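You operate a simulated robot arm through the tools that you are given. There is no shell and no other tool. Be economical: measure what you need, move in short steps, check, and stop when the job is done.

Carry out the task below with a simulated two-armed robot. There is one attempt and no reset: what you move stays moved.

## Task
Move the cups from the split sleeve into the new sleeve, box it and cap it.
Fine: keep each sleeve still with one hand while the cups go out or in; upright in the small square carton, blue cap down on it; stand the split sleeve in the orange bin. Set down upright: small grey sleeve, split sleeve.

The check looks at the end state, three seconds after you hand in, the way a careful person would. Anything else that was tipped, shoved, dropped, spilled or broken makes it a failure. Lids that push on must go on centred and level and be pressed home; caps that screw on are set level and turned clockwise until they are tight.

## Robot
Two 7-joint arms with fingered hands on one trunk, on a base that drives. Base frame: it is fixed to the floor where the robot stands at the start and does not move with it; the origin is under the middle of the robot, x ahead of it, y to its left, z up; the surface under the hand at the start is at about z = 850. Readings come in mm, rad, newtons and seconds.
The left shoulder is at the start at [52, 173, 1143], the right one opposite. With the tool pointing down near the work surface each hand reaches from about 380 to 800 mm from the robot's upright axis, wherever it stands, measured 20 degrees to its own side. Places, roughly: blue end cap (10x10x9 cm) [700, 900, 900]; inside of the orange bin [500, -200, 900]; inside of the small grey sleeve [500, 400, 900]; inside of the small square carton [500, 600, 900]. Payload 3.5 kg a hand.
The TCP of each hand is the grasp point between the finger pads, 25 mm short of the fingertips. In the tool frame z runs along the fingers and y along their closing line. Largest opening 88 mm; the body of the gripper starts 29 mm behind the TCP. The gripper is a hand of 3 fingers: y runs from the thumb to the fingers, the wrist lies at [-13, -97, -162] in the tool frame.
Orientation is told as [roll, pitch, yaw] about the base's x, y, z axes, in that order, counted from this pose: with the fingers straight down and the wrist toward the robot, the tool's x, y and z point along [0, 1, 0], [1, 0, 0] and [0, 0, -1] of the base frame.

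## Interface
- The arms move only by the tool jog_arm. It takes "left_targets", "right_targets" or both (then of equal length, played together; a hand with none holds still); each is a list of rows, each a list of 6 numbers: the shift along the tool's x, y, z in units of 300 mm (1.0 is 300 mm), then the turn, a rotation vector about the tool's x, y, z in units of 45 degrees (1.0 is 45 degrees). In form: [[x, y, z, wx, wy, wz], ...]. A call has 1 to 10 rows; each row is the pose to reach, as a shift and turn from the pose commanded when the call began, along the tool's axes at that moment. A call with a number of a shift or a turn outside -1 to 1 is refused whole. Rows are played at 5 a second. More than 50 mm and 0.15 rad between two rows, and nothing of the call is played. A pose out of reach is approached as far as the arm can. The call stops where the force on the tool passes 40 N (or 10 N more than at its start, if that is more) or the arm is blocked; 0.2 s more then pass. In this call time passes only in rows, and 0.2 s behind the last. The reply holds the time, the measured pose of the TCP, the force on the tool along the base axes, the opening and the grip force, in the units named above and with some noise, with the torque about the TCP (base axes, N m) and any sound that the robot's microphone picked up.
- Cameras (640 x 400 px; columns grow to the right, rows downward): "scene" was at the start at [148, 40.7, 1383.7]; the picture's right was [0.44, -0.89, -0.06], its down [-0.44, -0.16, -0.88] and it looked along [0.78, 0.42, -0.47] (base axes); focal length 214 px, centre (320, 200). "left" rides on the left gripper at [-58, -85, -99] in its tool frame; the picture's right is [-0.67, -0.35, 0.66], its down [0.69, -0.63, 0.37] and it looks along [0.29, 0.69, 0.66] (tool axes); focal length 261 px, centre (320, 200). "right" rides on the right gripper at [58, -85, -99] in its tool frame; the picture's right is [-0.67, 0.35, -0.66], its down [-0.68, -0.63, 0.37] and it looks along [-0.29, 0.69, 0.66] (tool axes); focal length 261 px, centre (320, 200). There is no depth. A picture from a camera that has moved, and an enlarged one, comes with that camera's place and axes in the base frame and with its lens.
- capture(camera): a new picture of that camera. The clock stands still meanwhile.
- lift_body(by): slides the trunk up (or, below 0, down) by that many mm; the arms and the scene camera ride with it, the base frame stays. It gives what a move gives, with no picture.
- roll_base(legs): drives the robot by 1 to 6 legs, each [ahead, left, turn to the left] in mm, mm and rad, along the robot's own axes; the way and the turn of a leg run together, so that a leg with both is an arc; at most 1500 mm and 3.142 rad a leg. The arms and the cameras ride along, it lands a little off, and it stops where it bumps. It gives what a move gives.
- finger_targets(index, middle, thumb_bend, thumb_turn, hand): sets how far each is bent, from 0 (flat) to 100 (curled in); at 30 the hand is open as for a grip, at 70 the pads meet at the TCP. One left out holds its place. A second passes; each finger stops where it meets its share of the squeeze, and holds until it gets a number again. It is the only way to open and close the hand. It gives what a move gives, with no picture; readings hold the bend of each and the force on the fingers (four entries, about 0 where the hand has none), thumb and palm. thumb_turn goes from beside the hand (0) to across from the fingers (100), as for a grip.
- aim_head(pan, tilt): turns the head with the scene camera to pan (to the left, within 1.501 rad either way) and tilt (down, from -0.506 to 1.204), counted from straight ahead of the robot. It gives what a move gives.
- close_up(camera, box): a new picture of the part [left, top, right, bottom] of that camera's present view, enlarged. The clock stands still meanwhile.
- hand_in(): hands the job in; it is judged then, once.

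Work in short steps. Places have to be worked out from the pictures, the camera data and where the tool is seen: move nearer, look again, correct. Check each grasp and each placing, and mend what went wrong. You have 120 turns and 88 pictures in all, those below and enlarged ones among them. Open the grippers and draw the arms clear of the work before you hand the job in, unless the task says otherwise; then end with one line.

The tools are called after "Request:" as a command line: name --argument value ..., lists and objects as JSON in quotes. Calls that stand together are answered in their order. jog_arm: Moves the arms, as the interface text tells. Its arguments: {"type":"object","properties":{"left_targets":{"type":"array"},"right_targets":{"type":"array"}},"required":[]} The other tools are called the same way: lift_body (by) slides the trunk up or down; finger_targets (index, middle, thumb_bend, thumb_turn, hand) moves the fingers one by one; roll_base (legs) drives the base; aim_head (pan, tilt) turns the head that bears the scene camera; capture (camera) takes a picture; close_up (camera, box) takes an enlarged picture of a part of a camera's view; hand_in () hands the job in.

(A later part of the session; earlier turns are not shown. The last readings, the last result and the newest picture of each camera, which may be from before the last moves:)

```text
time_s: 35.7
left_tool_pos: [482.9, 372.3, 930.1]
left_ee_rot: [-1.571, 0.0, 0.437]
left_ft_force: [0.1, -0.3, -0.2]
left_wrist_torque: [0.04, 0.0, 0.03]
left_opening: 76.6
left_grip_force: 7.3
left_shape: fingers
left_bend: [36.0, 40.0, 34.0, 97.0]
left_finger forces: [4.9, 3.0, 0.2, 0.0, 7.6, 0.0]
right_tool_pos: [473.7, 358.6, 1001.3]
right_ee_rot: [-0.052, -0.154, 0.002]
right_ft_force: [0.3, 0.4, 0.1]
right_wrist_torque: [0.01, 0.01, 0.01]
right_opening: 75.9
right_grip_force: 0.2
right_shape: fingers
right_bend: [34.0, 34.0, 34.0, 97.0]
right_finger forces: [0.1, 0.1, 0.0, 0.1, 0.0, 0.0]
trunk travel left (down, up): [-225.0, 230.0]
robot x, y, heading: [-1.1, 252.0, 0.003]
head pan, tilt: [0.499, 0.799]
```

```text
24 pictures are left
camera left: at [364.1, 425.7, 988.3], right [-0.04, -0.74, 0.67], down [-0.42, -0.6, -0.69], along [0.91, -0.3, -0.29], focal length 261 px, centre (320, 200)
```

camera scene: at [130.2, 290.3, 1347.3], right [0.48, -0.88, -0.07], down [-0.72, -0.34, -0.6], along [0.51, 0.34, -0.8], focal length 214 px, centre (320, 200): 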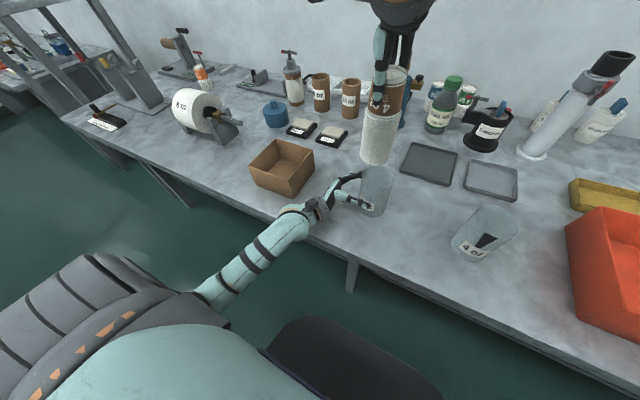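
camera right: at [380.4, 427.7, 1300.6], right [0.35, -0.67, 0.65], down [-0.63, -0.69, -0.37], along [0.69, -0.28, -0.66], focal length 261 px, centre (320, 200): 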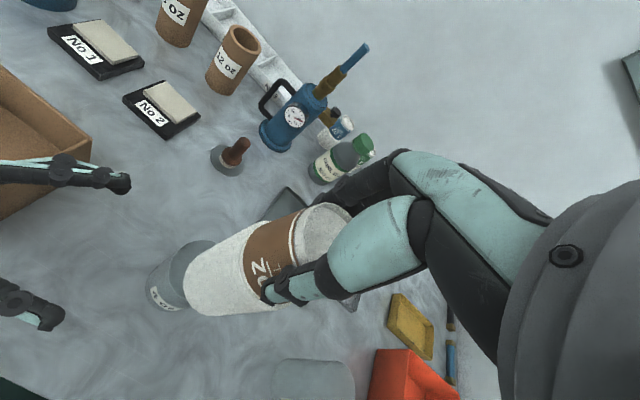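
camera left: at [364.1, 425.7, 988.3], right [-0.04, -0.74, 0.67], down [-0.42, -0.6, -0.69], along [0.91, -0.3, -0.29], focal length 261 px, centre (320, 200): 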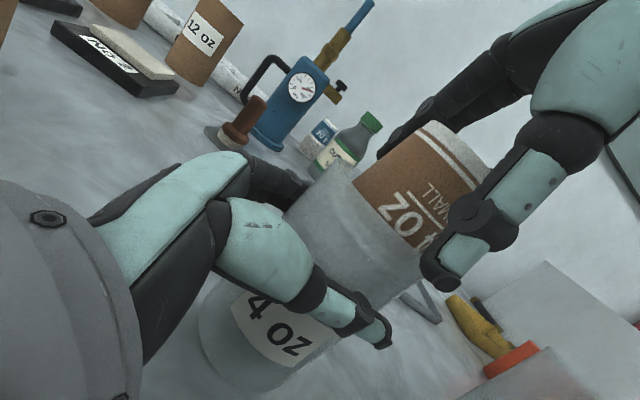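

The cups are seated in the new sleeve, protruding as they did before. I open the right hand fully and draw it straight up.

Request:
finger_targets --hand "right" --index 28 --middle 28 --thumb_bend 28

Request:
jog_arm --right_targets '[[-0.0072, 0.0207, -0.1316, 0, 0, 0], [-0.0144, 0.0414, -0.2632, 0, 0, 0], [-0.0216, 0.0621, -0.395, 0, 0, 0], [-0.03, 0.083, -0.53, 0.1, 0.033, 0], [-0.13, 0.083, -0.58, 0.2, 0.067, 0], [-0.28, 0.083, -0.6, 0.2, 0.067, 0]]'

Request:
finger_targets --hand "left" --index 28 --middle 28 --thumb_bend 28

Request:
jog_arm --left_targets '[[0, 0, -0.07, 0, 0, 0], [0, 0, -0.14, 0, 0, 0], [0, 0, -0.2, 0, 0, 0]]'

Request:
capture --camera "scene"

```text
time_s: 36.7
left_tool_pos: [483.6, 372.1, 930.4]
left_ee_rot: [-1.571, 0.001, 0.437]
left_ft_force: [0.6, -1.0, -1.1]
left_wrist_torque: [0.02, 0.01, 0.0]
left_opening: 76.5
left_grip_force: 7.3
left_shape: fingers
left_bend: [36.0, 40.0, 34.0, 97.0]
left_finger forces: [4.9, 2.8, 0.1, 0.0, 7.6, 0.0]
right_tool_pos: [474.2, 358.8, 1000.4]
right_ee_rot: [-0.052, -0.156, 0.003]
right_ft_force: [1.0, 0.4, 0.8]
right_wrist_torque: [0.0, -0.02, -0.02]
right_opening: 88.4
right_grip_force: 0.0
right_shape: fingers
right_bend: [28.0, 28.0, 28.0, 97.0]
right_finger forces: [0.1, 0.0, 0.1, 0.0, 0.0, 0.0]
trunk travel left (down, up): [-225.0, 230.0]
robot x, y, heading: [2.5, 250.6, -0.003]
head pan, tilt: [0.499, 0.799]
```

```text
time_s: 38.1
left_tool_pos: [481.8, 370.6, 930.9]
left_ee_rot: [-1.568, -0.001, 0.436]
left_ft_force: [-0.8, 0.7, -0.5]
left_wrist_torque: [0.01, 0.02, -0.01]
left_opening: 76.8
left_grip_force: 7.5
left_shape: fingers
left_bend: [36.0, 40.0, 34.0, 97.0]
left_finger forces: [4.8, 2.8, 0.0, 0.0, 7.5, 0.1]
right_tool_pos: [470.4, 281.8, 1187.8]
right_ee_rot: [0.004, 0.002, 0.002]
right_ft_force: [-1.3, 0.0, -0.3]
right_wrist_torque: [0.02, 0.03, 0.02]
right_opening: 88.4
right_grip_force: 0.0
right_shape: fingers
right_bend: [28.0, 28.0, 28.0, 97.0]
right_finger forces: [0.0, 0.0, 0.0, 0.0, 0.1, 0.1]
trunk travel left (down, up): [-225.0, 230.0]
robot x, y, heading: [-1.4, 250.7, -0.001]
head pan, tilt: [0.499, 0.799]
```

```text
time_s: 39.1
left_tool_pos: [483.2, 372.3, 931.5]
left_ee_rot: [-1.568, 0.0, 0.436]
left_ft_force: [0.3, -0.6, -0.5]
left_wrist_torque: [0.0, 0.0, 0.02]
left_opening: 88.4
left_grip_force: 0.0
left_shape: fingers
left_bend: [28.0, 28.0, 28.0, 97.0]
left_finger forces: [0.1, 0.0, 0.1, 0.1, 0.0, 0.1]
right_tool_pos: [469.4, 283.2, 1187.8]
right_ee_rot: [0.002, 0.003, 0.0]
right_ft_force: [1.0, 0.9, -0.2]
right_wrist_torque: [0.03, -0.02, 0.0]
right_opening: 88.3
right_grip_force: 0.1
right_shape: fingers
right_bend: [28.0, 28.0, 28.0, 97.0]
right_finger forces: [0.0, 0.0, 0.1, 0.0, 0.0, 0.0]
trunk travel left (down, up): [-225.0, 230.0]
robot x, y, heading: [-1.6, 254.8, 0.002]
head pan, tilt: [0.499, 0.799]
```

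```text
time_s: 39.9
left_tool_pos: [455.3, 425.3, 930.3]
left_ee_rot: [-1.57, 0.0, 0.436]
left_ft_force: [-0.3, -0.5, -0.5]
left_wrist_torque: [0.0, -0.03, 0.0]
left_opening: 88.3
left_grip_force: 0.1
left_shape: fingers
left_bend: [28.0, 28.0, 28.0, 97.0]
left_finger forces: [0.0, 0.1, 0.0, 0.0, 0.3, 0.0]
right_tool_pos: [469.9, 283.4, 1188.0]
right_ee_rot: [0.0, 0.003, 0.002]
right_ft_force: [-0.1, 0.2, 0.8]
right_wrist_torque: [0.0, -0.03, 0.0]
right_opening: 88.3
right_grip_force: 0.0
right_shape: fingers
right_bend: [28.0, 28.0, 28.0, 97.0]
right_finger forces: [0.1, 0.0, 0.1, 0.1, 0.0, 0.0]
trunk travel left (down, up): [-225.0, 230.0]
robot x, y, heading: [-0.7, 251.6, 0.002]
head pan, tilt: [0.499, 0.799]
```

```text
23 pictures are left
camera scene: at [129.9, 290.6, 1347.3], right [0.48, -0.88, -0.07], down [-0.72, -0.34, -0.6], along [0.51, 0.33, -0.8], focal length 214 px, centre (320, 200)
```

scene: 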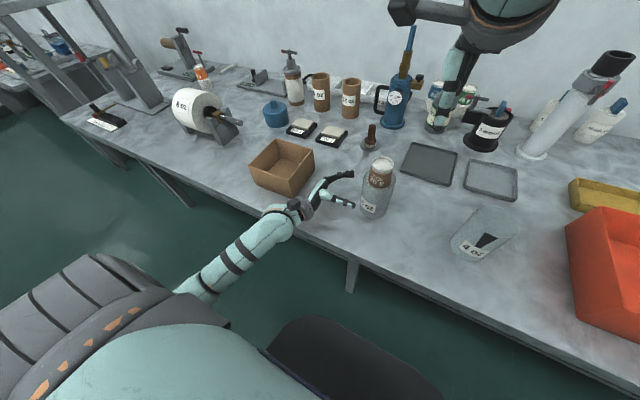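

The new sleeve with cups stands upright and both hands are clear. The carton walls are about 84 mm high, so I need a higher, downward-tilted grip. I tilt the left hand 30° and raise it to z≈948.

Request:
jog_arm --left_targets '[[-0.03, 0, -0.02, 0, 0.16, 0], [-0.06, 0, -0.02, 0, 0.33, 0], [-0.06, 0, -0.02, 0, 0.5, 0], [-0.06, 0, -0.02, 0, 0.667, 0]]'

Request:
capture --camera "left"

Request:
close_up --camera "scene" --box '[230, 120, 430, 245]'

```text
time_s: 40.9
left_tool_pos: [453.8, 432.3, 949.1]
left_ee_rot: [-1.045, 0.001, 0.439]
left_ft_force: [-0.6, -0.8, -0.3]
left_wrist_torque: [0.01, -0.03, -0.02]
left_opening: 88.4
left_grip_force: 0.1
left_shape: fingers
left_bend: [28.0, 28.0, 28.0, 97.0]
left_finger forces: [0.0, 0.1, 0.1, 0.0, 0.1, 0.0]
right_tool_pos: [470.4, 283.1, 1186.5]
right_ee_rot: [0.003, 0.002, 0.0]
right_ft_force: [0.4, 0.6, 0.0]
right_wrist_torque: [0.0, 0.01, 0.02]
right_opening: 88.7
right_grip_force: 0.0
right_shape: fingers
right_bend: [28.0, 28.0, 28.0, 97.0]
right_finger forces: [0.0, 0.0, 0.1, 0.0, 0.0, 0.0]
trunk travel left (down, up): [-225.0, 230.0]
robot x, y, heading: [3.3, 247.2, 0.002]
head pan, tilt: [0.499, 0.799]
```

```text
22 pictures are left
camera left: at [352.4, 447.1, 1048.4], right [0.07, -0.97, 0.25], down [-0.58, -0.24, -0.78], along [0.81, -0.09, -0.58], focal length 261 px, centre (320, 200)
```

left: 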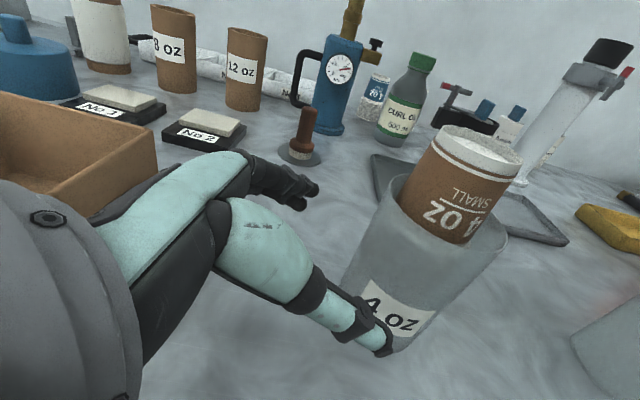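

```text
3.20 times, centred on (330, 182) of scene
camera zoom: at [130.3, 290.1, 1347.2], right [0.48, -0.88, -0.07], down [-0.72, -0.34, -0.6], along [0.5, 0.33, -0.8], focal length 686 px, centre (288, 256)
```

zoom: 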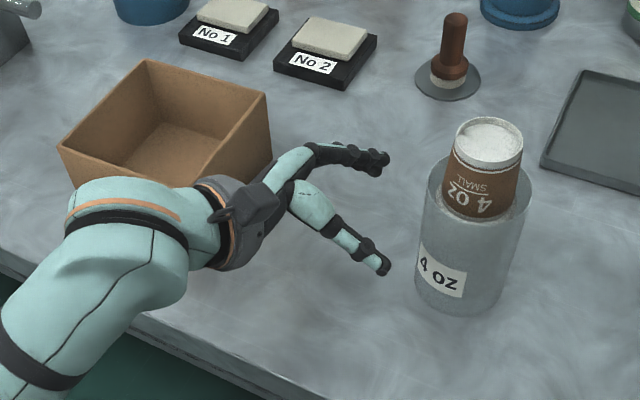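

The sleeve axis is about (481,354), 82 mm ahead horizontally. I advance 62 mm level with the tilted hand and close.

Request:
jog_arm --left_targets '[[-0.035, 0, 0.06, 0, 0, 0], [-0.07, 0, 0.121, 0, 0, 0], [-0.104, 0, 0.18, 0, 0, 0]]'

Request:
finger_targets --hand "left" --index 43 --middle 43 --thumb_bend 43

Request:
capture --camera "left"

```text
time_s: 41.7
left_tool_pos: [480.0, 375.2, 950.0]
left_ee_rot: [-1.044, 0.001, 0.437]
left_ft_force: [-0.1, -0.1, 0.9]
left_wrist_torque: [0.02, 0.03, -0.03]
left_opening: 88.2
left_grip_force: 0.0
left_shape: fingers
left_bend: [28.0, 28.0, 28.0, 97.0]
left_finger forces: [0.0, 0.0, 0.1, 0.0, 0.0, 0.0]
right_tool_pos: [471.4, 283.6, 1186.7]
right_ee_rot: [0.001, 0.004, -0.002]
right_ft_force: [0.4, -0.1, -0.4]
right_wrist_torque: [0.02, -0.03, 0.02]
right_opening: 88.4
right_grip_force: 0.0
right_shape: fingers
right_bend: [28.0, 28.0, 28.0, 97.0]
right_finger forces: [0.0, 0.0, 0.0, 0.0, 0.0, 0.0]
trunk travel left (down, up): [-225.0, 230.0]
robot x, y, heading: [-0.9, 252.3, 0.005]
head pan, tilt: [0.499, 0.799]
```

```text
time_s: 42.7
left_tool_pos: [479.1, 375.6, 949.6]
left_ee_rot: [-1.046, 0.0, 0.436]
left_ft_force: [0.2, 0.6, -0.4]
left_wrist_torque: [0.05, -0.04, -0.02]
left_opening: 72.7
left_grip_force: 5.7
left_shape: fingers
left_bend: [36.0, 40.0, 36.0, 97.0]
left_finger forces: [3.7, 2.2, 0.0, 0.0, 6.4, 0.0]
right_tool_pos: [470.9, 283.1, 1186.6]
right_ee_rot: [0.0, 0.002, 0.001]
right_ft_force: [-0.2, 1.1, 1.2]
right_wrist_torque: [0.02, 0.0, 0.0]
right_opening: 88.7
right_grip_force: 0.1
right_shape: fingers
right_bend: [28.0, 28.0, 28.0, 97.0]
right_finger forces: [0.1, 0.0, 0.0, 0.1, 0.0, 0.1]
trunk travel left (down, up): [-225.0, 230.0]
robot x, y, heading: [0.5, 252.3, 0.002]
head pan, tilt: [0.499, 0.799]
```

```text
20 pictures are left
camera left: at [378.2, 390.9, 1049.9], right [0.07, -0.97, 0.25], down [-0.58, -0.24, -0.78], along [0.81, -0.1, -0.58], focal length 261 px, centre (320, 200)
```

left: 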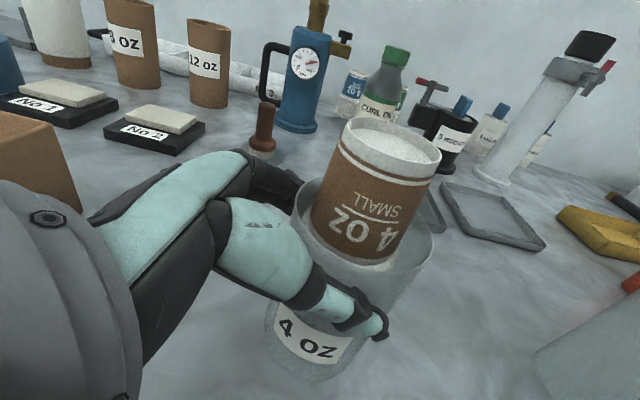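

The grip is seated with the sleeve well in the hand. I firm it slightly and test-lift 20 mm.

Request:
finger_targets --hand "left" --index 46 --middle 46 --thumb_bend 46

Request:
jog_arm --left_targets '[[-0.029, 0, -0.0167, 0, 0, 0], [-0.058, 0, -0.0333, 0, 0, 0]]'

Request:
close_up --camera "scene" --box '[300, 120, 440, 230]'

```text
time_s: 43.7
left_tool_pos: [479.8, 377.0, 950.2]
left_ee_rot: [-1.047, 0.0, 0.436]
left_ft_force: [-0.5, 0.3, 0.0]
left_wrist_torque: [0.01, -0.07, 0.02]
left_opening: 71.7
left_grip_force: 8.9
left_shape: fingers
left_bend: [37.0, 41.0, 36.0, 97.0]
left_finger forces: [4.9, 3.3, 0.0, 0.1, 8.5, 0.0]
right_tool_pos: [469.4, 284.3, 1188.8]
right_ee_rot: [0.0, 0.003, 0.003]
right_ft_force: [0.1, 0.8, -0.6]
right_wrist_torque: [0.0, 0.04, 0.01]
right_opening: 88.5
right_grip_force: 0.0
right_shape: fingers
right_bend: [28.0, 28.0, 28.0, 97.0]
right_finger forces: [0.0, 0.0, 0.1, 0.0, 0.0, 0.1]
trunk travel left (down, up): [-225.0, 230.0]
robot x, y, heading: [0.3, 253.1, 0.002]
head pan, tilt: [0.499, 0.799]
```

```text
time_s: 44.3
left_tool_pos: [480.2, 375.5, 969.2]
left_ee_rot: [-1.048, -0.002, 0.436]
left_ft_force: [-1.1, -0.3, -0.5]
left_wrist_torque: [0.02, 0.02, -0.02]
left_opening: 71.7
left_grip_force: 8.5
left_shape: fingers
left_bend: [38.0, 42.0, 36.0, 97.0]
left_finger forces: [4.8, 3.2, 0.0, 0.0, 8.6, 0.0]
right_tool_pos: [470.9, 284.1, 1186.5]
right_ee_rot: [0.002, 0.003, 0.0]
right_ft_force: [-0.1, -0.7, -0.4]
right_wrist_torque: [0.0, 0.0, 0.02]
right_opening: 88.4
right_grip_force: 0.0
right_shape: fingers
right_bend: [28.0, 28.0, 28.0, 97.0]
right_finger forces: [0.2, 0.0, 0.0, 0.0, 0.0, 0.1]
trunk travel left (down, up): [-225.0, 230.0]
robot x, y, heading: [2.0, 254.0, 0.004]
head pan, tilt: [0.499, 0.799]
```

```text
3.64 times, centred on (370, 175) of scene
camera zoom: at [130.2, 290.1, 1347.2], right [0.48, -0.88, -0.07], down [-0.72, -0.34, -0.6], along [0.5, 0.33, -0.8], focal length 780 px, centre (138, 291)
```

zoom: 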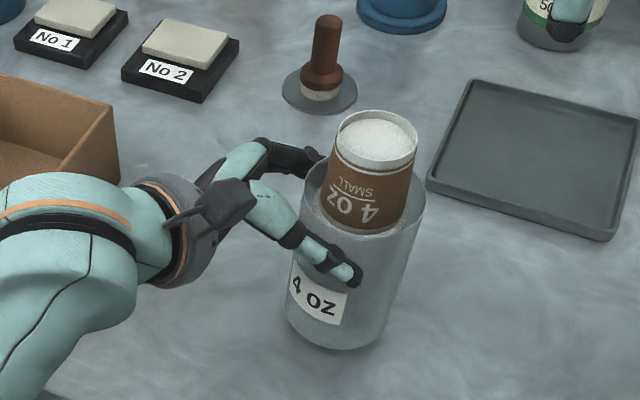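

It lifted cleanly with almost no tilt. I raise it 95 mm more so its bottom clears the carton walls, then drive 285 mm left toward the carton.

Request:
jog_arm --left_targets '[[-0.07, 0, -0.04, 0, 0, 0], [-0.14, 0, -0.08, 0, 0, 0], [-0.21, 0, -0.12, 0, 0, 0], [-0.277, 0, -0.16, 0, 0, 0]]'

Request:
roll_base --legs '[[0, 285, 0]]'

Request:
capture --camera "scene"

Request:
capture --camera "left"

```text
time_s: 45.3
left_tool_pos: [479.3, 374.4, 1064.1]
left_ee_rot: [-1.045, 0.0, 0.437]
left_ft_force: [0.7, 0.2, -1.7]
left_wrist_torque: [0.04, -0.03, 0.01]
left_opening: 71.7
left_grip_force: 8.1
left_shape: fingers
left_bend: [38.0, 42.0, 36.0, 97.0]
left_finger forces: [4.7, 3.2, 0.0, 0.0, 8.5, 0.0]
right_tool_pos: [470.5, 283.9, 1186.4]
right_ee_rot: [0.0, 0.003, 0.001]
right_ft_force: [-0.7, 1.0, 0.1]
right_wrist_torque: [0.01, 0.02, -0.03]
right_opening: 88.5
right_grip_force: 0.0
right_shape: fingers
right_bend: [28.0, 28.0, 28.0, 97.0]
right_finger forces: [0.1, 0.0, 0.0, 0.0, 0.0, 0.0]
trunk travel left (down, up): [-225.0, 230.0]
robot x, y, heading: [-0.6, 248.7, 0.002]
head pan, tilt: [0.499, 0.799]
```

```text
time_s: 47.3
left_tool_pos: [481.7, 652.8, 1064.7]
left_ee_rot: [-1.048, 0.001, 0.431]
left_ft_force: [0.7, -0.7, -1.6]
left_wrist_torque: [0.01, 0.03, -0.03]
left_opening: 71.8
left_grip_force: 7.3
left_shape: fingers
left_bend: [38.0, 42.0, 36.0, 97.0]
left_finger forces: [4.7, 3.1, 0.0, 0.0, 8.4, 0.0]
right_tool_pos: [470.8, 560.6, 1187.0]
right_ee_rot: [0.002, 0.001, -0.006]
right_ft_force: [-0.3, 0.4, 0.4]
right_wrist_torque: [0.01, 0.03, 0.0]
right_opening: 88.3
right_grip_force: 0.0
right_shape: fingers
right_bend: [28.0, 28.0, 28.0, 97.0]
right_finger forces: [0.1, 0.1, 0.0, 0.0, 0.1, 0.0]
trunk travel left (down, up): [-225.0, 230.0]
robot x, y, heading: [1.3, 534.7, -0.001]
head pan, tilt: [0.499, 0.799]
```

```text
18 pictures are left
camera scene: at [130.7, 569.7, 1347.2], right [0.47, -0.88, -0.07], down [-0.72, -0.34, -0.6], along [0.51, 0.33, -0.8], focal length 214 px, centre (320, 200)
```

scene: 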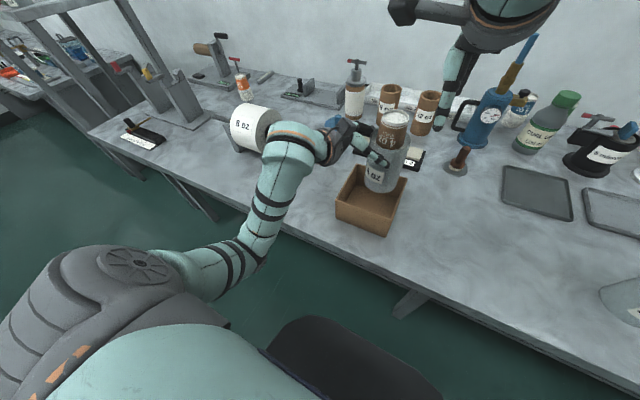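

```text
17 pictures are left
camera left: at [379.5, 668.3, 1164.5], right [0.06, -0.97, 0.25], down [-0.58, -0.24, -0.78], along [0.81, -0.1, -0.58], focal length 261 px, centre (320, 200)
```

left: 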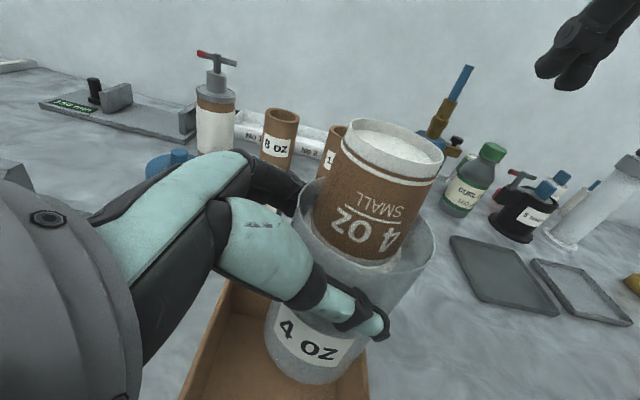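

The sleeve is about 15 mm short of the carton's centre in y. I correct that and lower 95 mm into the carton.

Request:
jog_arm --left_targets '[[0.026, 0.006, -0.045, 0, 0, 0], [0.095, 0.006, -0.005, 0, 0, 0], [0.165, 0.006, 0.035, 0, 0, 0], [0.235, 0.006, 0.075, 0, 0, 0], [0.3, 0.006, 0.113, 0, 0, 0]]'

Request:
close_up --camera "scene" --box '[290, 90, 450, 240]'

```text
time_s: 48.5
left_tool_pos: [474.5, 668.4, 969.5]
left_ee_rot: [-1.048, -0.002, 0.43]
left_ft_force: [-0.6, 0.2, -0.7]
left_wrist_torque: [0.08, 0.02, 0.0]
left_opening: 71.6
left_grip_force: 7.5
left_shape: fingers
left_bend: [38.0, 42.0, 36.0, 97.0]
left_finger forces: [4.7, 3.0, 0.0, 0.1, 8.4, 0.0]
right_tool_pos: [470.9, 562.2, 1188.1]
right_ee_rot: [-0.001, 0.002, -0.007]
right_ft_force: [-1.0, 0.4, 0.1]
right_wrist_torque: [0.0, -0.01, -0.05]
right_opening: 88.6
right_grip_force: 0.0
right_shape: fingers
right_bend: [28.0, 28.0, 28.0, 97.0]
right_finger forces: [0.0, 0.0, 0.0, 0.0, 0.1, 0.0]
trunk travel left (down, up): [-225.0, 230.0]
robot x, y, heading: [2.0, 532.4, -0.002]
head pan, tilt: [0.499, 0.799]
```

```text
2.67 times, centred on (370, 165) of scene
camera zoom: at [130.5, 570.4, 1347.2], right [0.47, -0.88, -0.07], down [-0.72, -0.34, -0.6], along [0.51, 0.33, -0.8], focal length 572 px, centre (187, 293)
```

zoom: 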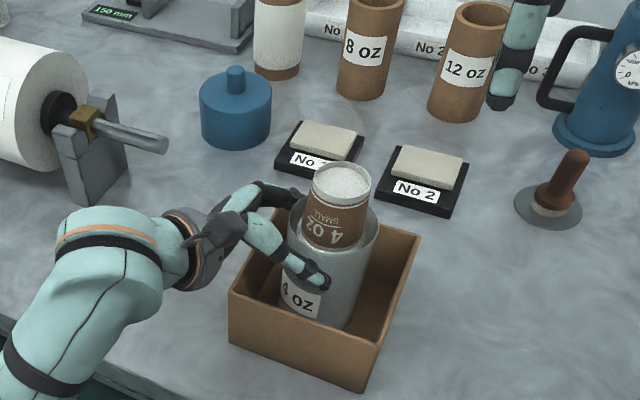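

The sleeve is inside the carton with room all round. I lower it the last 18 mm in small steps until the force shows it standing.

Request:
jog_arm --left_targets '[[0.02, 0, 0.0115, 0, 0, 0], [0.035, 0, 0.02, 0, 0, 0], [0.045, 0, 0.026, 0, 0, 0], [0.052, 0, 0.03, 0, 0, 0]]'

```text
time_s: 49.5
left_tool_pos: [473.6, 667.6, 953.8]
left_ee_rot: [-1.048, -0.002, 0.431]
left_ft_force: [-1.2, 0.7, 7.2]
left_wrist_torque: [0.01, -0.16, 0.01]
left_opening: 71.9
left_grip_force: 8.1
left_shape: fingers
left_bend: [38.0, 42.0, 36.0, 96.0]
left_finger forces: [4.8, 3.1, 0.1, 0.0, 8.9, 0.1]
right_tool_pos: [469.7, 561.7, 1188.2]
right_ee_rot: [0.002, 0.0, -0.006]
right_ft_force: [0.8, -0.7, -0.5]
right_wrist_torque: [0.01, 0.0, -0.01]
right_opening: 88.3
right_grip_force: 0.1
right_shape: fingers
right_bend: [28.0, 28.0, 28.0, 97.0]
right_finger forces: [0.0, 0.1, 0.1, 0.0, 0.1, 0.1]
trunk travel left (down, up): [-225.0, 230.0]
robot x, y, heading: [1.3, 532.0, -0.003]
head pan, tilt: [0.499, 0.799]
```

It stands, with 7 N of contact. I open the left hand and back out along the fingers, up and away over the carton wall.

Request:
finger_targets --hand "left" --index 29 --middle 29 --thumb_bend 29

Request:
jog_arm --left_targets '[[-0.01, 0, -0.08, 0, 0, 0], [-0.03, 0, -0.17, 0, 0, 0], [-0.1, 0, -0.27, 0, 0, 0], [-0.22, 0, -0.36, 0, 0, 0], [-0.35, 0, -0.4, 0, 0, 0], [-0.48, 0, -0.44, 0, 0, 0]]'

Request:
aim_head --pan 0.35 --tilt 0.65

Request:
capture --camera "scene"

```text
time_s: 50.5
left_tool_pos: [473.4, 668.3, 951.8]
left_ee_rot: [-1.047, 0.0, 0.43]
left_ft_force: [-0.4, -0.5, -0.2]
left_wrist_torque: [-0.01, 0.01, -0.03]
left_opening: 88.4
left_grip_force: 0.0
left_shape: fingers
left_bend: [28.0, 28.0, 28.0, 97.0]
left_finger forces: [0.0, 0.0, 0.1, 0.1, 0.0, 0.0]
right_tool_pos: [469.2, 561.3, 1187.5]
right_ee_rot: [0.0, 0.002, -0.006]
right_ft_force: [-0.2, 0.2, -0.3]
right_wrist_torque: [-0.02, 0.0, 0.01]
right_opening: 88.5
right_grip_force: 0.0
right_shape: fingers
right_bend: [28.0, 28.0, 28.0, 97.0]
right_finger forces: [0.0, 0.1, 0.0, 0.1, 0.1, 0.1]
trunk travel left (down, up): [-225.0, 230.0]
robot x, y, heading: [0.2, 532.5, -0.003]
head pan, tilt: [0.499, 0.799]
```

```text
time_s: 51.9
left_tool_pos: [457.1, 704.6, 1142.8]
left_ee_rot: [-1.047, -0.002, 0.431]
left_ft_force: [0.3, -0.6, 0.2]
left_wrist_torque: [0.01, 0.0, 0.0]
left_opening: 88.5
left_grip_force: 0.0
left_shape: fingers
left_bend: [28.0, 28.0, 28.0, 97.0]
left_finger forces: [0.0, 0.0, 0.0, 0.0, 0.0, 0.0]
right_tool_pos: [470.6, 561.7, 1187.3]
right_ee_rot: [0.002, 0.001, -0.007]
right_ft_force: [0.6, -0.4, -0.8]
right_wrist_torque: [0.02, 0.02, 0.01]
right_opening: 88.3
right_grip_force: 0.0
right_shape: fingers
right_bend: [28.0, 28.0, 28.0, 97.0]
right_finger forces: [0.0, 0.0, 0.0, 0.1, 0.1, 0.0]
trunk travel left (down, up): [-225.0, 230.0]
robot x, y, heading: [0.4, 534.3, 0.002]
head pan, tilt: [0.499, 0.799]
```

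```text
time_s: 52.6
left_tool_pos: [457.6, 705.0, 1143.6]
left_ee_rot: [-1.047, 0.0, 0.43]
left_ft_force: [0.5, 0.2, -0.2]
left_wrist_torque: [-0.03, -0.01, 0.03]
left_opening: 88.5
left_grip_force: 0.1
left_shape: fingers
left_bend: [28.0, 28.0, 28.0, 97.0]
left_finger forces: [0.0, 0.0, 0.0, 0.1, 0.0, 0.0]
right_tool_pos: [472.1, 560.3, 1186.6]
right_ee_rot: [0.001, 0.0, -0.006]
right_ft_force: [0.1, -0.5, -0.3]
right_wrist_torque: [0.02, -0.04, -0.01]
right_opening: 88.4
right_grip_force: 0.1
right_shape: fingers
right_bend: [28.0, 28.0, 28.0, 97.0]
right_finger forces: [0.1, 0.0, 0.0, 0.0, 0.0, 0.1]
trunk travel left (down, up): [-225.0, 230.0]
robot x, y, heading: [-4.8, 532.3, -0.003]
head pan, tilt: [0.351, 0.649]
```

```text
15 pictures are left
camera scene: at [142.7, 561.5, 1358.2], right [0.34, -0.94, -0.05], down [-0.67, -0.21, -0.71], along [0.66, 0.27, -0.7], focal length 214 px, centre (320, 200)
```

scene: 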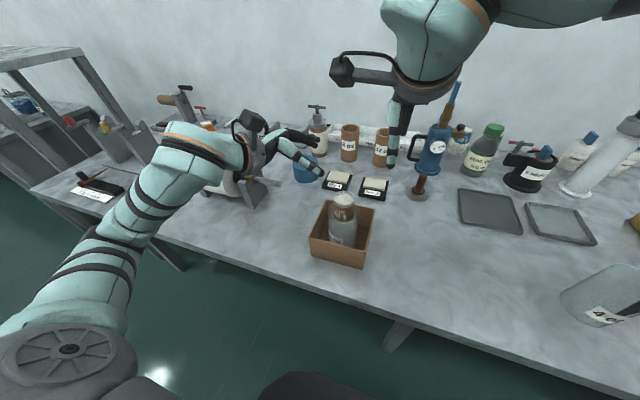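

The sleeve stands upright in the carton. Next is the cap. Its base is near (737,855) and it has a knob about 24 mm wide, to be gripped from above with the left hand. I turn the left hand back to pointing down in two halves while moving the right arm out of the way.

Request:
jog_arm --left_targets '[[-0.024, 0, -0.014, 0.024, 0.109, 0.041], [-0.048, 0, -0.028, 0.048, 0.219, 0.083], [-0.072, 0, -0.042, 0.072, 0.328, 0.124], [-0.096, 0, -0.056, 0.096, 0.437, 0.165], [-0.12, 0, -0.07, 0.12, 0.547, 0.207], [-0.144, 0, -0.083, 0.143, 0.656, 0.248]]' --right_targets '[[-0.128, -0.055, 0, 0, 0, 0], [-0.256, -0.11, 0, 0, 0, 0], [-0.383, -0.166, 0, 0, 0, 0], [-0.511, -0.222, 0, 0, 0, 0], [-0.639, -0.277, 0, 0, 0, 0], [-0.767, -0.333, 0, 0, 0, 0]]'

Request:
jog_arm --left_targets '[[0, 0, 0, 0.029, 0.131, 0.05], [0, 0, 0, 0.057, 0.262, 0.099], [0, 0, 0, 0.086, 0.394, 0.149], [0, 0, 0, 0.114, 0.525, 0.198], [0, 0, 0, 0.143, 0.656, 0.248]]'

```text
time_s: 54.0
left_tool_pos: [456.8, 704.1, 1193.4]
left_ee_rot: [-0.521, -0.059, 0.216]
left_ft_force: [0.1, -0.7, 0.5]
left_wrist_torque: [0.02, 0.0, 0.04]
left_opening: 88.5
left_grip_force: 0.1
left_shape: fingers
left_bend: [28.0, 28.0, 28.0, 97.0]
left_finger forces: [0.1, 0.0, 0.0, 0.1, 0.1, 0.0]
right_tool_pos: [368.5, 329.7, 1188.6]
right_ee_rot: [0.002, 0.0, -0.006]
right_ft_force: [-0.1, 0.1, -0.2]
right_wrist_torque: [-0.01, -0.02, 0.0]
right_opening: 88.6
right_grip_force: 0.1
right_shape: fingers
right_bend: [28.0, 28.0, 28.0, 97.0]
right_finger forces: [0.0, 0.0, 0.1, 0.0, 0.1, 0.1]
trunk travel left (down, up): [-225.0, 230.0]
robot x, y, heading: [-1.1, 533.4, -0.003]
head pan, tilt: [0.351, 0.649]
```

```text
time_s: 55.2
left_tool_pos: [456.9, 703.5, 1192.8]
left_ee_rot: [0.002, -0.001, 0.002]
left_ft_force: [0.4, 0.6, -0.2]
left_wrist_torque: [-0.01, -0.04, -0.03]
left_opening: 88.5
left_grip_force: 0.0
left_shape: fingers
left_bend: [28.0, 28.0, 28.0, 97.0]
left_finger forces: [0.0, 0.0, 0.1, 0.0, 0.0, 0.1]
right_tool_pos: [370.2, 332.4, 1188.8]
right_ee_rot: [0.002, 0.0, -0.004]
right_ft_force: [1.0, -0.1, 0.6]
right_wrist_torque: [-0.01, 0.0, -0.01]
right_opening: 88.6
right_grip_force: 0.1
right_shape: fingers
right_bend: [28.0, 28.0, 28.0, 97.0]
right_finger forces: [0.0, 0.1, 0.0, 0.1, 0.0, 0.1]
trunk travel left (down, up): [-225.0, 230.0]
robot x, y, heading: [1.3, 537.2, -0.003]
head pan, tilt: [0.351, 0.649]
```

The left hand points down. I drive 120 mm left, reach forward over the cap and look.

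Request:
roll_base --legs '[[0, 120, 0]]'

Request:
jog_arm --left_targets '[[0, 0.13, 0.03, 0, 0, 0], [0, 0.26, 0.06, 0, 0, 0], [0, 0.39, 0.09, 0, 0, 0], [0, 0.52, 0.12, 0, 0, 0], [0, 0.65, 0.16, 0, 0, 0]]'

Request:
capture --camera "left"

```text
time_s: 56.4
left_tool_pos: [457.1, 824.3, 1190.8]
left_ee_rot: [0.002, 0.0, 0.004]
left_ft_force: [0.2, -0.2, -0.4]
left_wrist_torque: [-0.04, 0.03, 0.02]
left_opening: 88.6
left_grip_force: 0.0
left_shape: fingers
left_bend: [28.0, 28.0, 28.0, 97.0]
left_finger forces: [0.0, 0.0, 0.0, 0.0, 0.0, 0.1]
right_tool_pos: [368.7, 451.9, 1188.0]
right_ee_rot: [0.003, 0.002, -0.007]
right_ft_force: [0.3, 0.4, -0.4]
right_wrist_torque: [0.0, -0.01, 0.01]
right_opening: 88.4
right_grip_force: 0.0
right_shape: fingers
right_bend: [28.0, 28.0, 28.0, 97.0]
right_finger forces: [0.0, 0.0, 0.0, 0.0, 0.0, 0.1]
trunk travel left (down, up): [-225.0, 230.0]
robot x, y, heading: [-0.4, 655.8, 0.001]
head pan, tilt: [0.351, 0.649]
```

```text
time_s: 57.6
left_tool_pos: [654.3, 825.9, 1143.3]
left_ee_rot: [0.002, 0.001, 0.003]
left_ft_force: [-0.2, -0.6, -0.1]
left_wrist_torque: [0.03, 0.03, 0.0]
left_opening: 88.6
left_grip_force: 0.1
left_shape: fingers
left_bend: [28.0, 28.0, 28.0, 97.0]
left_finger forces: [0.0, 0.0, 0.0, 0.0, 0.0, 0.0]
right_tool_pos: [371.2, 451.8, 1187.4]
right_ee_rot: [0.003, 0.001, -0.007]
right_ft_force: [-0.7, -0.5, -0.4]
right_wrist_torque: [0.01, 0.0, 0.01]
right_opening: 88.6
right_grip_force: 0.0
right_shape: fingers
right_bend: [28.0, 28.0, 28.0, 97.0]
right_finger forces: [0.0, 0.0, 0.1, 0.0, 0.0, 0.0]
trunk travel left (down, up): [-225.0, 230.0]
robot x, y, heading: [1.6, 649.7, -0.007]
head pan, tilt: [0.351, 0.649]
```

```text
14 pictures are left
camera left: at [570.4, 767.8, 1243.1], right [-0.35, -0.67, -0.66], down [-0.63, 0.68, -0.36], along [0.69, 0.29, -0.66], focal length 261 px, centre (320, 200)
```

left: 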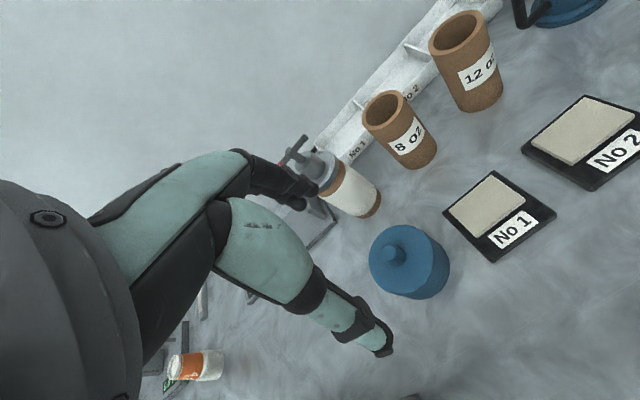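

The knob is at about (731,851). I move over it to z≈1000 and look again.

Request:
jog_arm --left_targets '[[0.028, 0.086, 0.06, 0, 0, 0], [0.056, 0.171, 0.16, 0, 0, 0], [0.083, 0.257, 0.29, 0, 0, 0], [0.083, 0.257, 0.4, 0, 0, 0], [0.083, 0.257, 0.477, 0, 0, 0]]'

Request:
capture --camera "left"

```text
time_s: 58.8
left_tool_pos: [728.7, 852.8, 998.3]
left_ee_rot: [0.002, 0.002, 0.001]
left_ft_force: [0.0, -0.4, -0.5]
left_wrist_torque: [0.01, 0.01, -0.01]
left_opening: 88.4
left_grip_force: 0.0
left_shape: fingers
left_bend: [28.0, 28.0, 28.0, 97.0]
left_finger forces: [0.0, 0.0, 0.1, 0.0, 0.0, 0.0]
right_tool_pos: [370.4, 453.4, 1187.5]
right_ee_rot: [0.002, 0.002, -0.004]
right_ft_force: [-0.5, 0.1, -0.1]
right_wrist_torque: [0.0, -0.01, 0.0]
right_opening: 88.4
right_grip_force: 0.0
right_shape: fingers
right_bend: [28.0, 28.0, 28.0, 97.0]
right_finger forces: [0.1, 0.0, 0.0, 0.1, 0.1, 0.1]
trunk travel left (down, up): [-225.0, 230.0]
robot x, y, heading: [0.3, 652.3, -0.0]
head pan, tilt: [0.351, 0.649]
```

```text
13 pictures are left
camera left: at [643.5, 794.4, 1098.3], right [-0.35, -0.67, -0.66], down [-0.63, 0.68, -0.37], along [0.69, 0.29, -0.66], focal length 261 px, centre (320, 200)
```

left: 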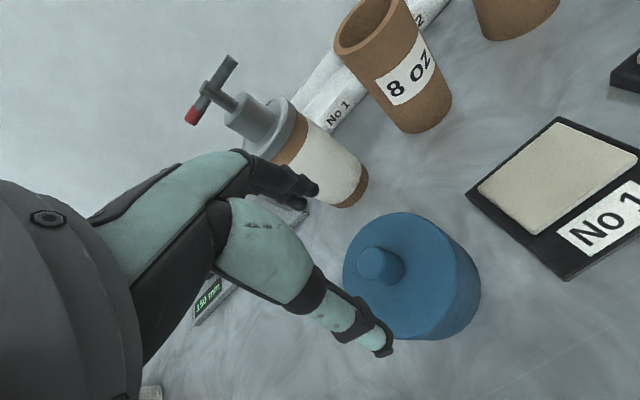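

The knob's top is at about (728,850,940). I shift −2.5 mm in y, lower to z≈944 and close on it.

Request:
jog_arm --left_targets '[[-0.008, 0, 0.06, 0, 0, 0], [-0.008, 0, 0.12, 0, 0, 0], [-0.008, 0, 0.18, 0, 0, 0]]'

Request:
finger_targets --hand "left" --index 65 --middle 65 --thumb_bend 65

Request:
capture --camera "left"

```text
time_s: 59.6
left_tool_pos: [728.9, 848.6, 948.0]
left_ee_rot: [0.001, 0.0, 0.004]
left_ft_force: [-0.8, 0.2, -0.8]
left_wrist_torque: [-0.04, 0.02, 0.0]
left_opening: 88.8
left_grip_force: 0.0
left_shape: fingers
left_bend: [28.0, 28.0, 28.0, 97.0]
left_finger forces: [0.0, 0.1, 0.0, 0.0, 0.0, 0.0]
right_tool_pos: [370.4, 451.9, 1187.4]
right_ee_rot: [0.001, 0.001, -0.006]
right_ft_force: [0.8, 0.3, -0.5]
right_wrist_torque: [0.01, -0.02, 0.02]
right_opening: 88.3
right_grip_force: 0.1
right_shape: fingers
right_bend: [28.0, 28.0, 28.0, 97.0]
right_finger forces: [0.0, 0.0, 0.0, 0.0, 0.1, 0.0]
trunk travel left (down, up): [-225.0, 230.0]
robot x, y, heading: [1.0, 650.0, -0.004]
head pan, tilt: [0.351, 0.649]
```

```text
time_s: 60.6
left_tool_pos: [729.8, 849.4, 946.1]
left_ee_rot: [-0.001, 0.0, 0.002]
left_ft_force: [0.2, -0.5, 0.4]
left_wrist_torque: [0.05, 0.04, -0.04]
left_opening: 13.5
left_grip_force: 2.4
left_shape: fingers
left_bend: [64.0, 63.0, 62.0, 97.0]
left_finger forces: [0.7, 1.7, 0.0, 0.0, 1.9, 0.0]
right_tool_pos: [369.5, 451.9, 1188.5]
right_ee_rot: [0.002, 0.002, -0.006]
right_ft_force: [0.2, -0.4, 0.4]
right_wrist_torque: [-0.03, -0.03, 0.01]
right_opening: 88.6
right_grip_force: 0.2
right_shape: fingers
right_bend: [28.0, 28.0, 28.0, 97.0]
right_finger forces: [0.0, 0.0, 0.0, 0.0, 0.1, 0.0]
trunk travel left (down, up): [-225.0, 230.0]
robot x, y, heading: [0.7, 654.0, 0.004]
head pan, tilt: [0.351, 0.649]
```

```text
12 pictures are left
camera left: at [644.7, 790.5, 1046.7], right [-0.35, -0.67, -0.66], down [-0.63, 0.68, -0.37], along [0.69, 0.29, -0.66], focal length 261 px, centre (320, 200)
```

left: 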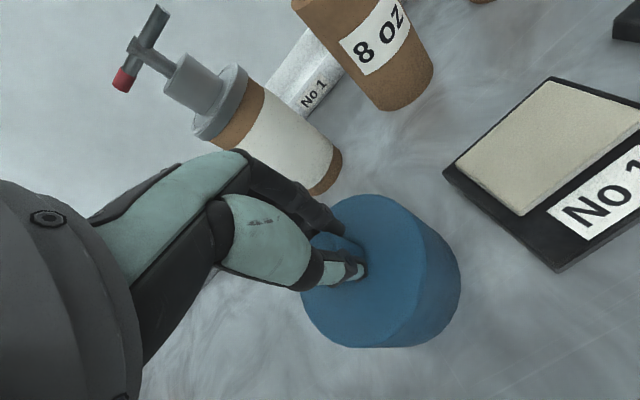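

Only the fingertips have the knob, at 2.4 N. I open a little, lower 9 mm watching for contact, and close more firmly.

Request:
finger_targets --hand "left" --index 48 --middle 48 --thumb_bend 48

Request:
jog_arm --left_targets '[[0, 0, 0.01, 0, 0, 0], [0, 0, 0.02, 0, 0, 0], [0, 0, 0.03, 0, 0, 0]]'

Request:
finger_targets --hand "left" --index 68 --middle 68 --thumb_bend 68

```text
time_s: 61.6
left_tool_pos: [729.4, 848.7, 947.3]
left_ee_rot: [0.0, -0.001, 0.004]
left_ft_force: [0.4, 0.6, 0.5]
left_wrist_torque: [0.02, 0.01, -0.04]
left_opening: 45.4
left_grip_force: 0.1
left_shape: fingers
left_bend: [48.0, 48.0, 48.0, 97.0]
left_finger forces: [0.1, 0.0, 0.1, 0.0, 0.1, 0.0]
right_tool_pos: [370.4, 453.3, 1187.3]
right_ee_rot: [0.002, 0.002, -0.006]
right_ft_force: [0.0, -0.9, -0.6]
right_wrist_torque: [-0.01, -0.01, 0.01]
right_opening: 88.3
right_grip_force: 0.1
right_shape: fingers
right_bend: [28.0, 28.0, 28.0, 97.0]
right_finger forces: [0.0, 0.0, 0.0, 0.0, 0.0, 0.1]
trunk travel left (down, up): [-225.0, 230.0]
robot x, y, heading: [0.2, 652.2, -0.002]
head pan, tilt: [0.351, 0.649]
```

```text
time_s: 62.4
left_tool_pos: [728.9, 848.9, 940.6]
left_ee_rot: [-0.001, -0.003, 0.003]
left_ft_force: [1.0, 1.0, 6.8]
left_wrist_torque: [0.08, -0.22, 0.04]
left_opening: 45.4
left_grip_force: 3.3
left_shape: fingers
left_bend: [48.0, 47.0, 48.0, 97.0]
left_finger forces: [0.0, 7.2, 0.1, 0.0, 0.0, 0.0]
right_tool_pos: [368.6, 451.8, 1189.0]
right_ee_rot: [0.002, 0.0, -0.004]
right_ft_force: [-0.4, 0.6, 0.2]
right_wrist_torque: [0.03, 0.0, 0.01]
right_opening: 88.7
right_grip_force: 0.0
right_shape: fingers
right_bend: [28.0, 28.0, 28.0, 97.0]
right_finger forces: [0.1, 0.1, 0.0, 0.0, 0.0, 0.0]
trunk travel left (down, up): [-225.0, 230.0]
robot x, y, heading: [3.3, 652.4, 0.001]
head pan, tilt: [0.351, 0.649]
```

```text
time_s: 63.4
left_tool_pos: [730.2, 848.3, 938.5]
left_ee_rot: [0.0, 0.0, 0.003]
left_ft_force: [2.3, 0.0, 8.2]
left_wrist_torque: [0.08, -0.15, -0.05]
left_opening: 10.9
left_grip_force: 7.4
left_shape: fingers
left_bend: [66.0, 64.0, 63.0, 97.0]
left_finger forces: [1.4, 10.4, 0.0, 0.0, 3.5, 0.0]
right_tool_pos: [368.9, 451.9, 1188.5]
right_ee_rot: [0.002, 0.001, -0.005]
right_ft_force: [-0.6, -0.3, 0.6]
right_wrist_torque: [0.02, -0.02, 0.0]
right_opening: 88.5
right_grip_force: 0.0
right_shape: fingers
right_bend: [28.0, 28.0, 28.0, 97.0]
right_finger forces: [0.1, 0.0, 0.0, 0.0, 0.1, 0.0]
trunk travel left (down, up): [-225.0, 230.0]
robot x, y, heading: [-1.6, 653.4, -0.006]
head pan, tilt: [0.351, 0.649]
```

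The middle finger is bearing on the cap's top. I raise 3 mm to relieve it, squeeze more, and view the grip.

Request:
jog_arm --left_targets '[[0, 0, -0.01, 0, 0, 0]]'

Request:
finger_targets --hand "left" --index 72 --middle 72 --thumb_bend 72

Request:
close_up --camera "left" --box '[260, 170, 480, 370]'

```text
time_s: 63.8
left_tool_pos: [730.4, 849.9, 938.8]
left_ee_rot: [0.003, 0.002, 0.002]
left_ft_force: [-0.5, 0.8, -0.5]
left_wrist_torque: [0.02, 0.01, 0.0]
left_opening: 11.3
left_grip_force: 4.1
left_shape: fingers
left_bend: [66.0, 65.0, 63.0, 97.0]
left_finger forces: [1.1, 3.5, 0.0, 0.0, 3.7, 0.0]
right_tool_pos: [370.9, 453.8, 1188.5]
right_ee_rot: [0.003, 0.002, -0.007]
right_ft_force: [0.2, 0.8, -0.9]
right_wrist_torque: [-0.02, 0.01, 0.0]
right_opening: 88.5
right_grip_force: 0.0
right_shape: fingers
right_bend: [28.0, 28.0, 28.0, 97.0]
right_finger forces: [0.1, 0.1, 0.0, 0.0, 0.0, 0.0]
trunk travel left (down, up): [-225.0, 230.0]
robot x, y, heading: [-0.3, 655.4, -0.004]
head pan, tilt: [0.351, 0.649]
```

```text
time_s: 64.8
left_tool_pos: [730.2, 849.2, 941.1]
left_ee_rot: [0.001, 0.001, 0.004]
left_ft_force: [-0.5, 0.1, -0.1]
left_wrist_torque: [0.01, 0.02, 0.01]
left_opening: 8.9
left_grip_force: 7.5
left_shape: fingers
left_bend: [71.0, 66.0, 63.0, 96.0]
left_finger forces: [3.7, 4.8, 0.0, 0.0, 7.6, 0.0]
right_tool_pos: [369.9, 453.5, 1187.4]
right_ee_rot: [0.002, 0.002, -0.006]
right_ft_force: [0.0, -1.3, -0.4]
right_wrist_torque: [-0.01, 0.0, -0.02]
right_opening: 88.6
right_grip_force: 0.0
right_shape: fingers
right_bend: [28.0, 28.0, 28.0, 97.0]
right_finger forces: [0.1, 0.0, 0.0, 0.1, 0.1, 0.0]
trunk travel left (down, up): [-225.0, 230.0]
robot x, y, heading: [-2.5, 653.5, -0.005]
head pan, tilt: [0.351, 0.649]
```

```text
2.00 times, centred on (370, 270) of left
camera zoom: at [644.9, 790.7, 1040.3], right [-0.35, -0.67, -0.66], down [-0.63, 0.68, -0.37], along [0.69, 0.29, -0.66], focal length 521 px, centre (220, 60)
```

zoom: 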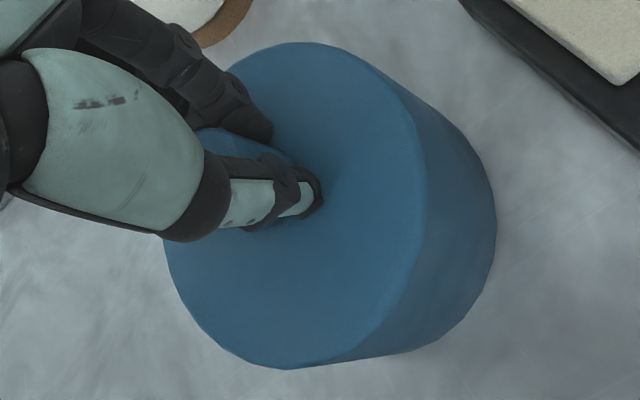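

All three fingers are on the knob, balanced at 7.5 N. I lift 20 mm as a test, then on up.

Request:
jog_arm --left_targets '[[0, 0, -0.03, 0, 0, 0], [0, 0, -0.07, 0, 0, 0]]'

Request:
jog_arm --left_targets '[[0, 0, -0.13, 0, 0, 0], [0, 0, -0.26, 0, 0, 0], [0, 0, -0.39, 0, 0, 0], [0, 0, -0.52, 0, 0, 0], [0, 0, -0.65, 0, 0, 0]]'

Request:
capture --camera "scene"

```text
time_s: 65.4
left_tool_pos: [729.1, 848.1, 962.2]
left_ee_rot: [0.0, -0.002, 0.002]
left_ft_force: [0.3, 0.1, -0.6]
left_wrist_torque: [-0.02, 0.0, 0.01]
left_opening: 8.7
left_grip_force: 8.1
left_shape: fingers
left_bend: [71.0, 66.0, 63.0, 96.0]
left_finger forces: [3.7, 5.0, 0.0, 0.0, 7.4, 0.0]
right_tool_pos: [370.1, 453.6, 1188.6]
right_ee_rot: [0.003, 0.001, -0.005]
right_ft_force: [0.5, -0.7, 0.6]
right_wrist_torque: [-0.01, 0.05, 0.0]
right_opening: 88.5
right_grip_force: 0.0
right_shape: fingers
right_bend: [28.0, 28.0, 28.0, 97.0]
right_finger forces: [0.1, 0.0, 0.0, 0.1, 0.0, 0.1]
trunk travel left (down, up): [-225.0, 230.0]
robot x, y, heading: [1.0, 651.6, -0.002]
head pan, tilt: [0.351, 0.649]
```

```text
time_s: 66.6
left_tool_pos: [727.9, 849.5, 1157.6]
left_ee_rot: [0.002, -0.001, 0.001]
left_ft_force: [0.6, 0.7, 0.1]
left_wrist_torque: [0.03, -0.01, -0.01]
left_opening: 8.2
left_grip_force: 7.5
left_shape: fingers
left_bend: [71.0, 66.0, 64.0, 96.0]
left_finger forces: [3.5, 4.7, 0.0, 0.0, 7.0, 0.0]
right_tool_pos: [369.5, 453.0, 1188.5]
right_ee_rot: [0.001, 0.0, -0.006]
right_ft_force: [0.5, 0.2, 0.5]
right_wrist_torque: [0.03, 0.0, -0.01]
right_opening: 88.4
right_grip_force: 0.1
right_shape: fingers
right_bend: [28.0, 28.0, 28.0, 97.0]
right_finger forces: [0.0, 0.0, 0.1, 0.0, 0.1, 0.0]
trunk travel left (down, up): [-225.0, 230.0]
robot x, y, heading: [4.6, 652.3, -0.002]
head pan, tilt: [0.351, 0.649]
```

```text
10 pictures are left
camera scene: at [142.3, 680.3, 1358.4], right [0.34, -0.94, -0.05], down [-0.67, -0.21, -0.71], along [0.66, 0.27, -0.7], focal length 214 px, centre (320, 200)
```

scene: 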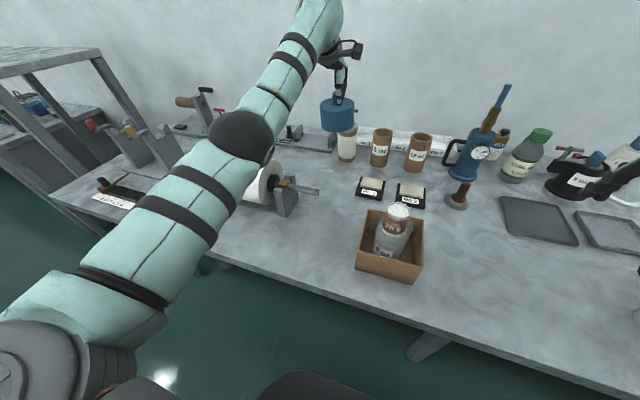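

The cap is in hand and hangs level, and the cup top measures about (481,645). I carry the cap over to the sleeve at this height.

Request:
jog_arm --left_targets '[[-0.097, -0.118, 0, 0, 0, 0], [-0.195, -0.237, 0, 0, 0, 0], [-0.292, -0.355, 0, 0, 0, 0], [-0.39, -0.474, 0, 0, 0, 0], [-0.487, -0.592, 0, 0, 0, 0], [-0.585, -0.71, 0, 0, 0, 0], [-0.677, -0.823, 0, 0, 0, 0]]'

Request:
capture --camera "left"

Request:
close_up --camera "scene" --box '[320, 120, 480, 280]'

```text
time_s: 68.4
left_tool_pos: [548.5, 670.9, 1146.6]
left_ee_rot: [0.017, -0.026, 0.079]
left_ft_force: [-0.8, 0.4, -0.2]
left_wrist_torque: [0.01, 0.02, 0.0]
left_opening: 6.1
left_grip_force: 7.3
left_shape: fingers
left_bend: [71.0, 66.0, 65.0, 96.0]
left_finger forces: [2.7, 4.8, 0.0, 0.0, 6.7, 0.1]
left hand out of reach, approached as far as the arm can: row 6, 7
right_tool_pos: [369.1, 453.5, 1189.1]
right_ee_rot: [0.0, 0.003, -0.006]
right_ft_force: [0.6, -0.6, 0.2]
right_wrist_torque: [0.02, 0.01, -0.01]
right_opening: 88.6
right_grip_force: 0.0
right_shape: fingers
right_bend: [28.0, 28.0, 28.0, 97.0]
right_finger forces: [0.0, 0.1, 0.0, 0.1, 0.0, 0.1]
trunk travel left (down, up): [-225.0, 230.0]
robot x, y, heading: [0.3, 653.9, -0.001]
head pan, tilt: [0.351, 0.649]
stopped in row 7 (left hand): the arm was blocked; the commanded pose is now the measured one
```

```text
9 pictures are left
camera left: at [465.6, 605.8, 1242.7], right [-0.28, -0.68, -0.68], down [-0.67, 0.64, -0.37], along [0.69, 0.35, -0.64], focal length 261 px, centre (320, 200)
```

left: 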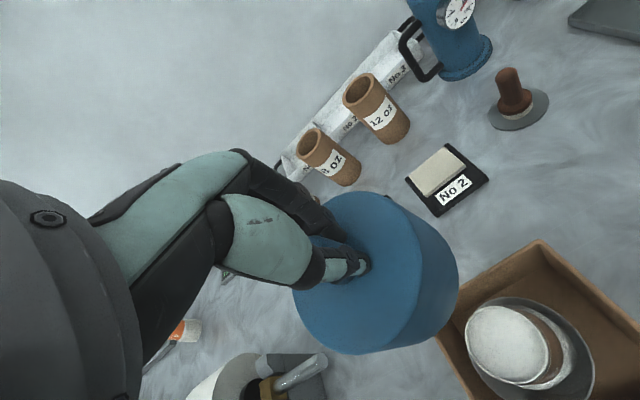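

```text
2.50 times, centred on (400, 200) of scene
camera zoom: at [142.9, 681.7, 1358.2], right [0.34, -0.94, -0.05], down [-0.67, -0.21, -0.71], along [0.66, 0.27, -0.7], focal length 536 px, centre (120, 200)
```

zoom: 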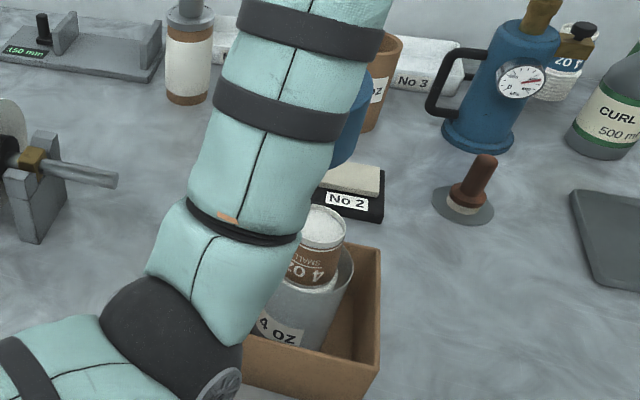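

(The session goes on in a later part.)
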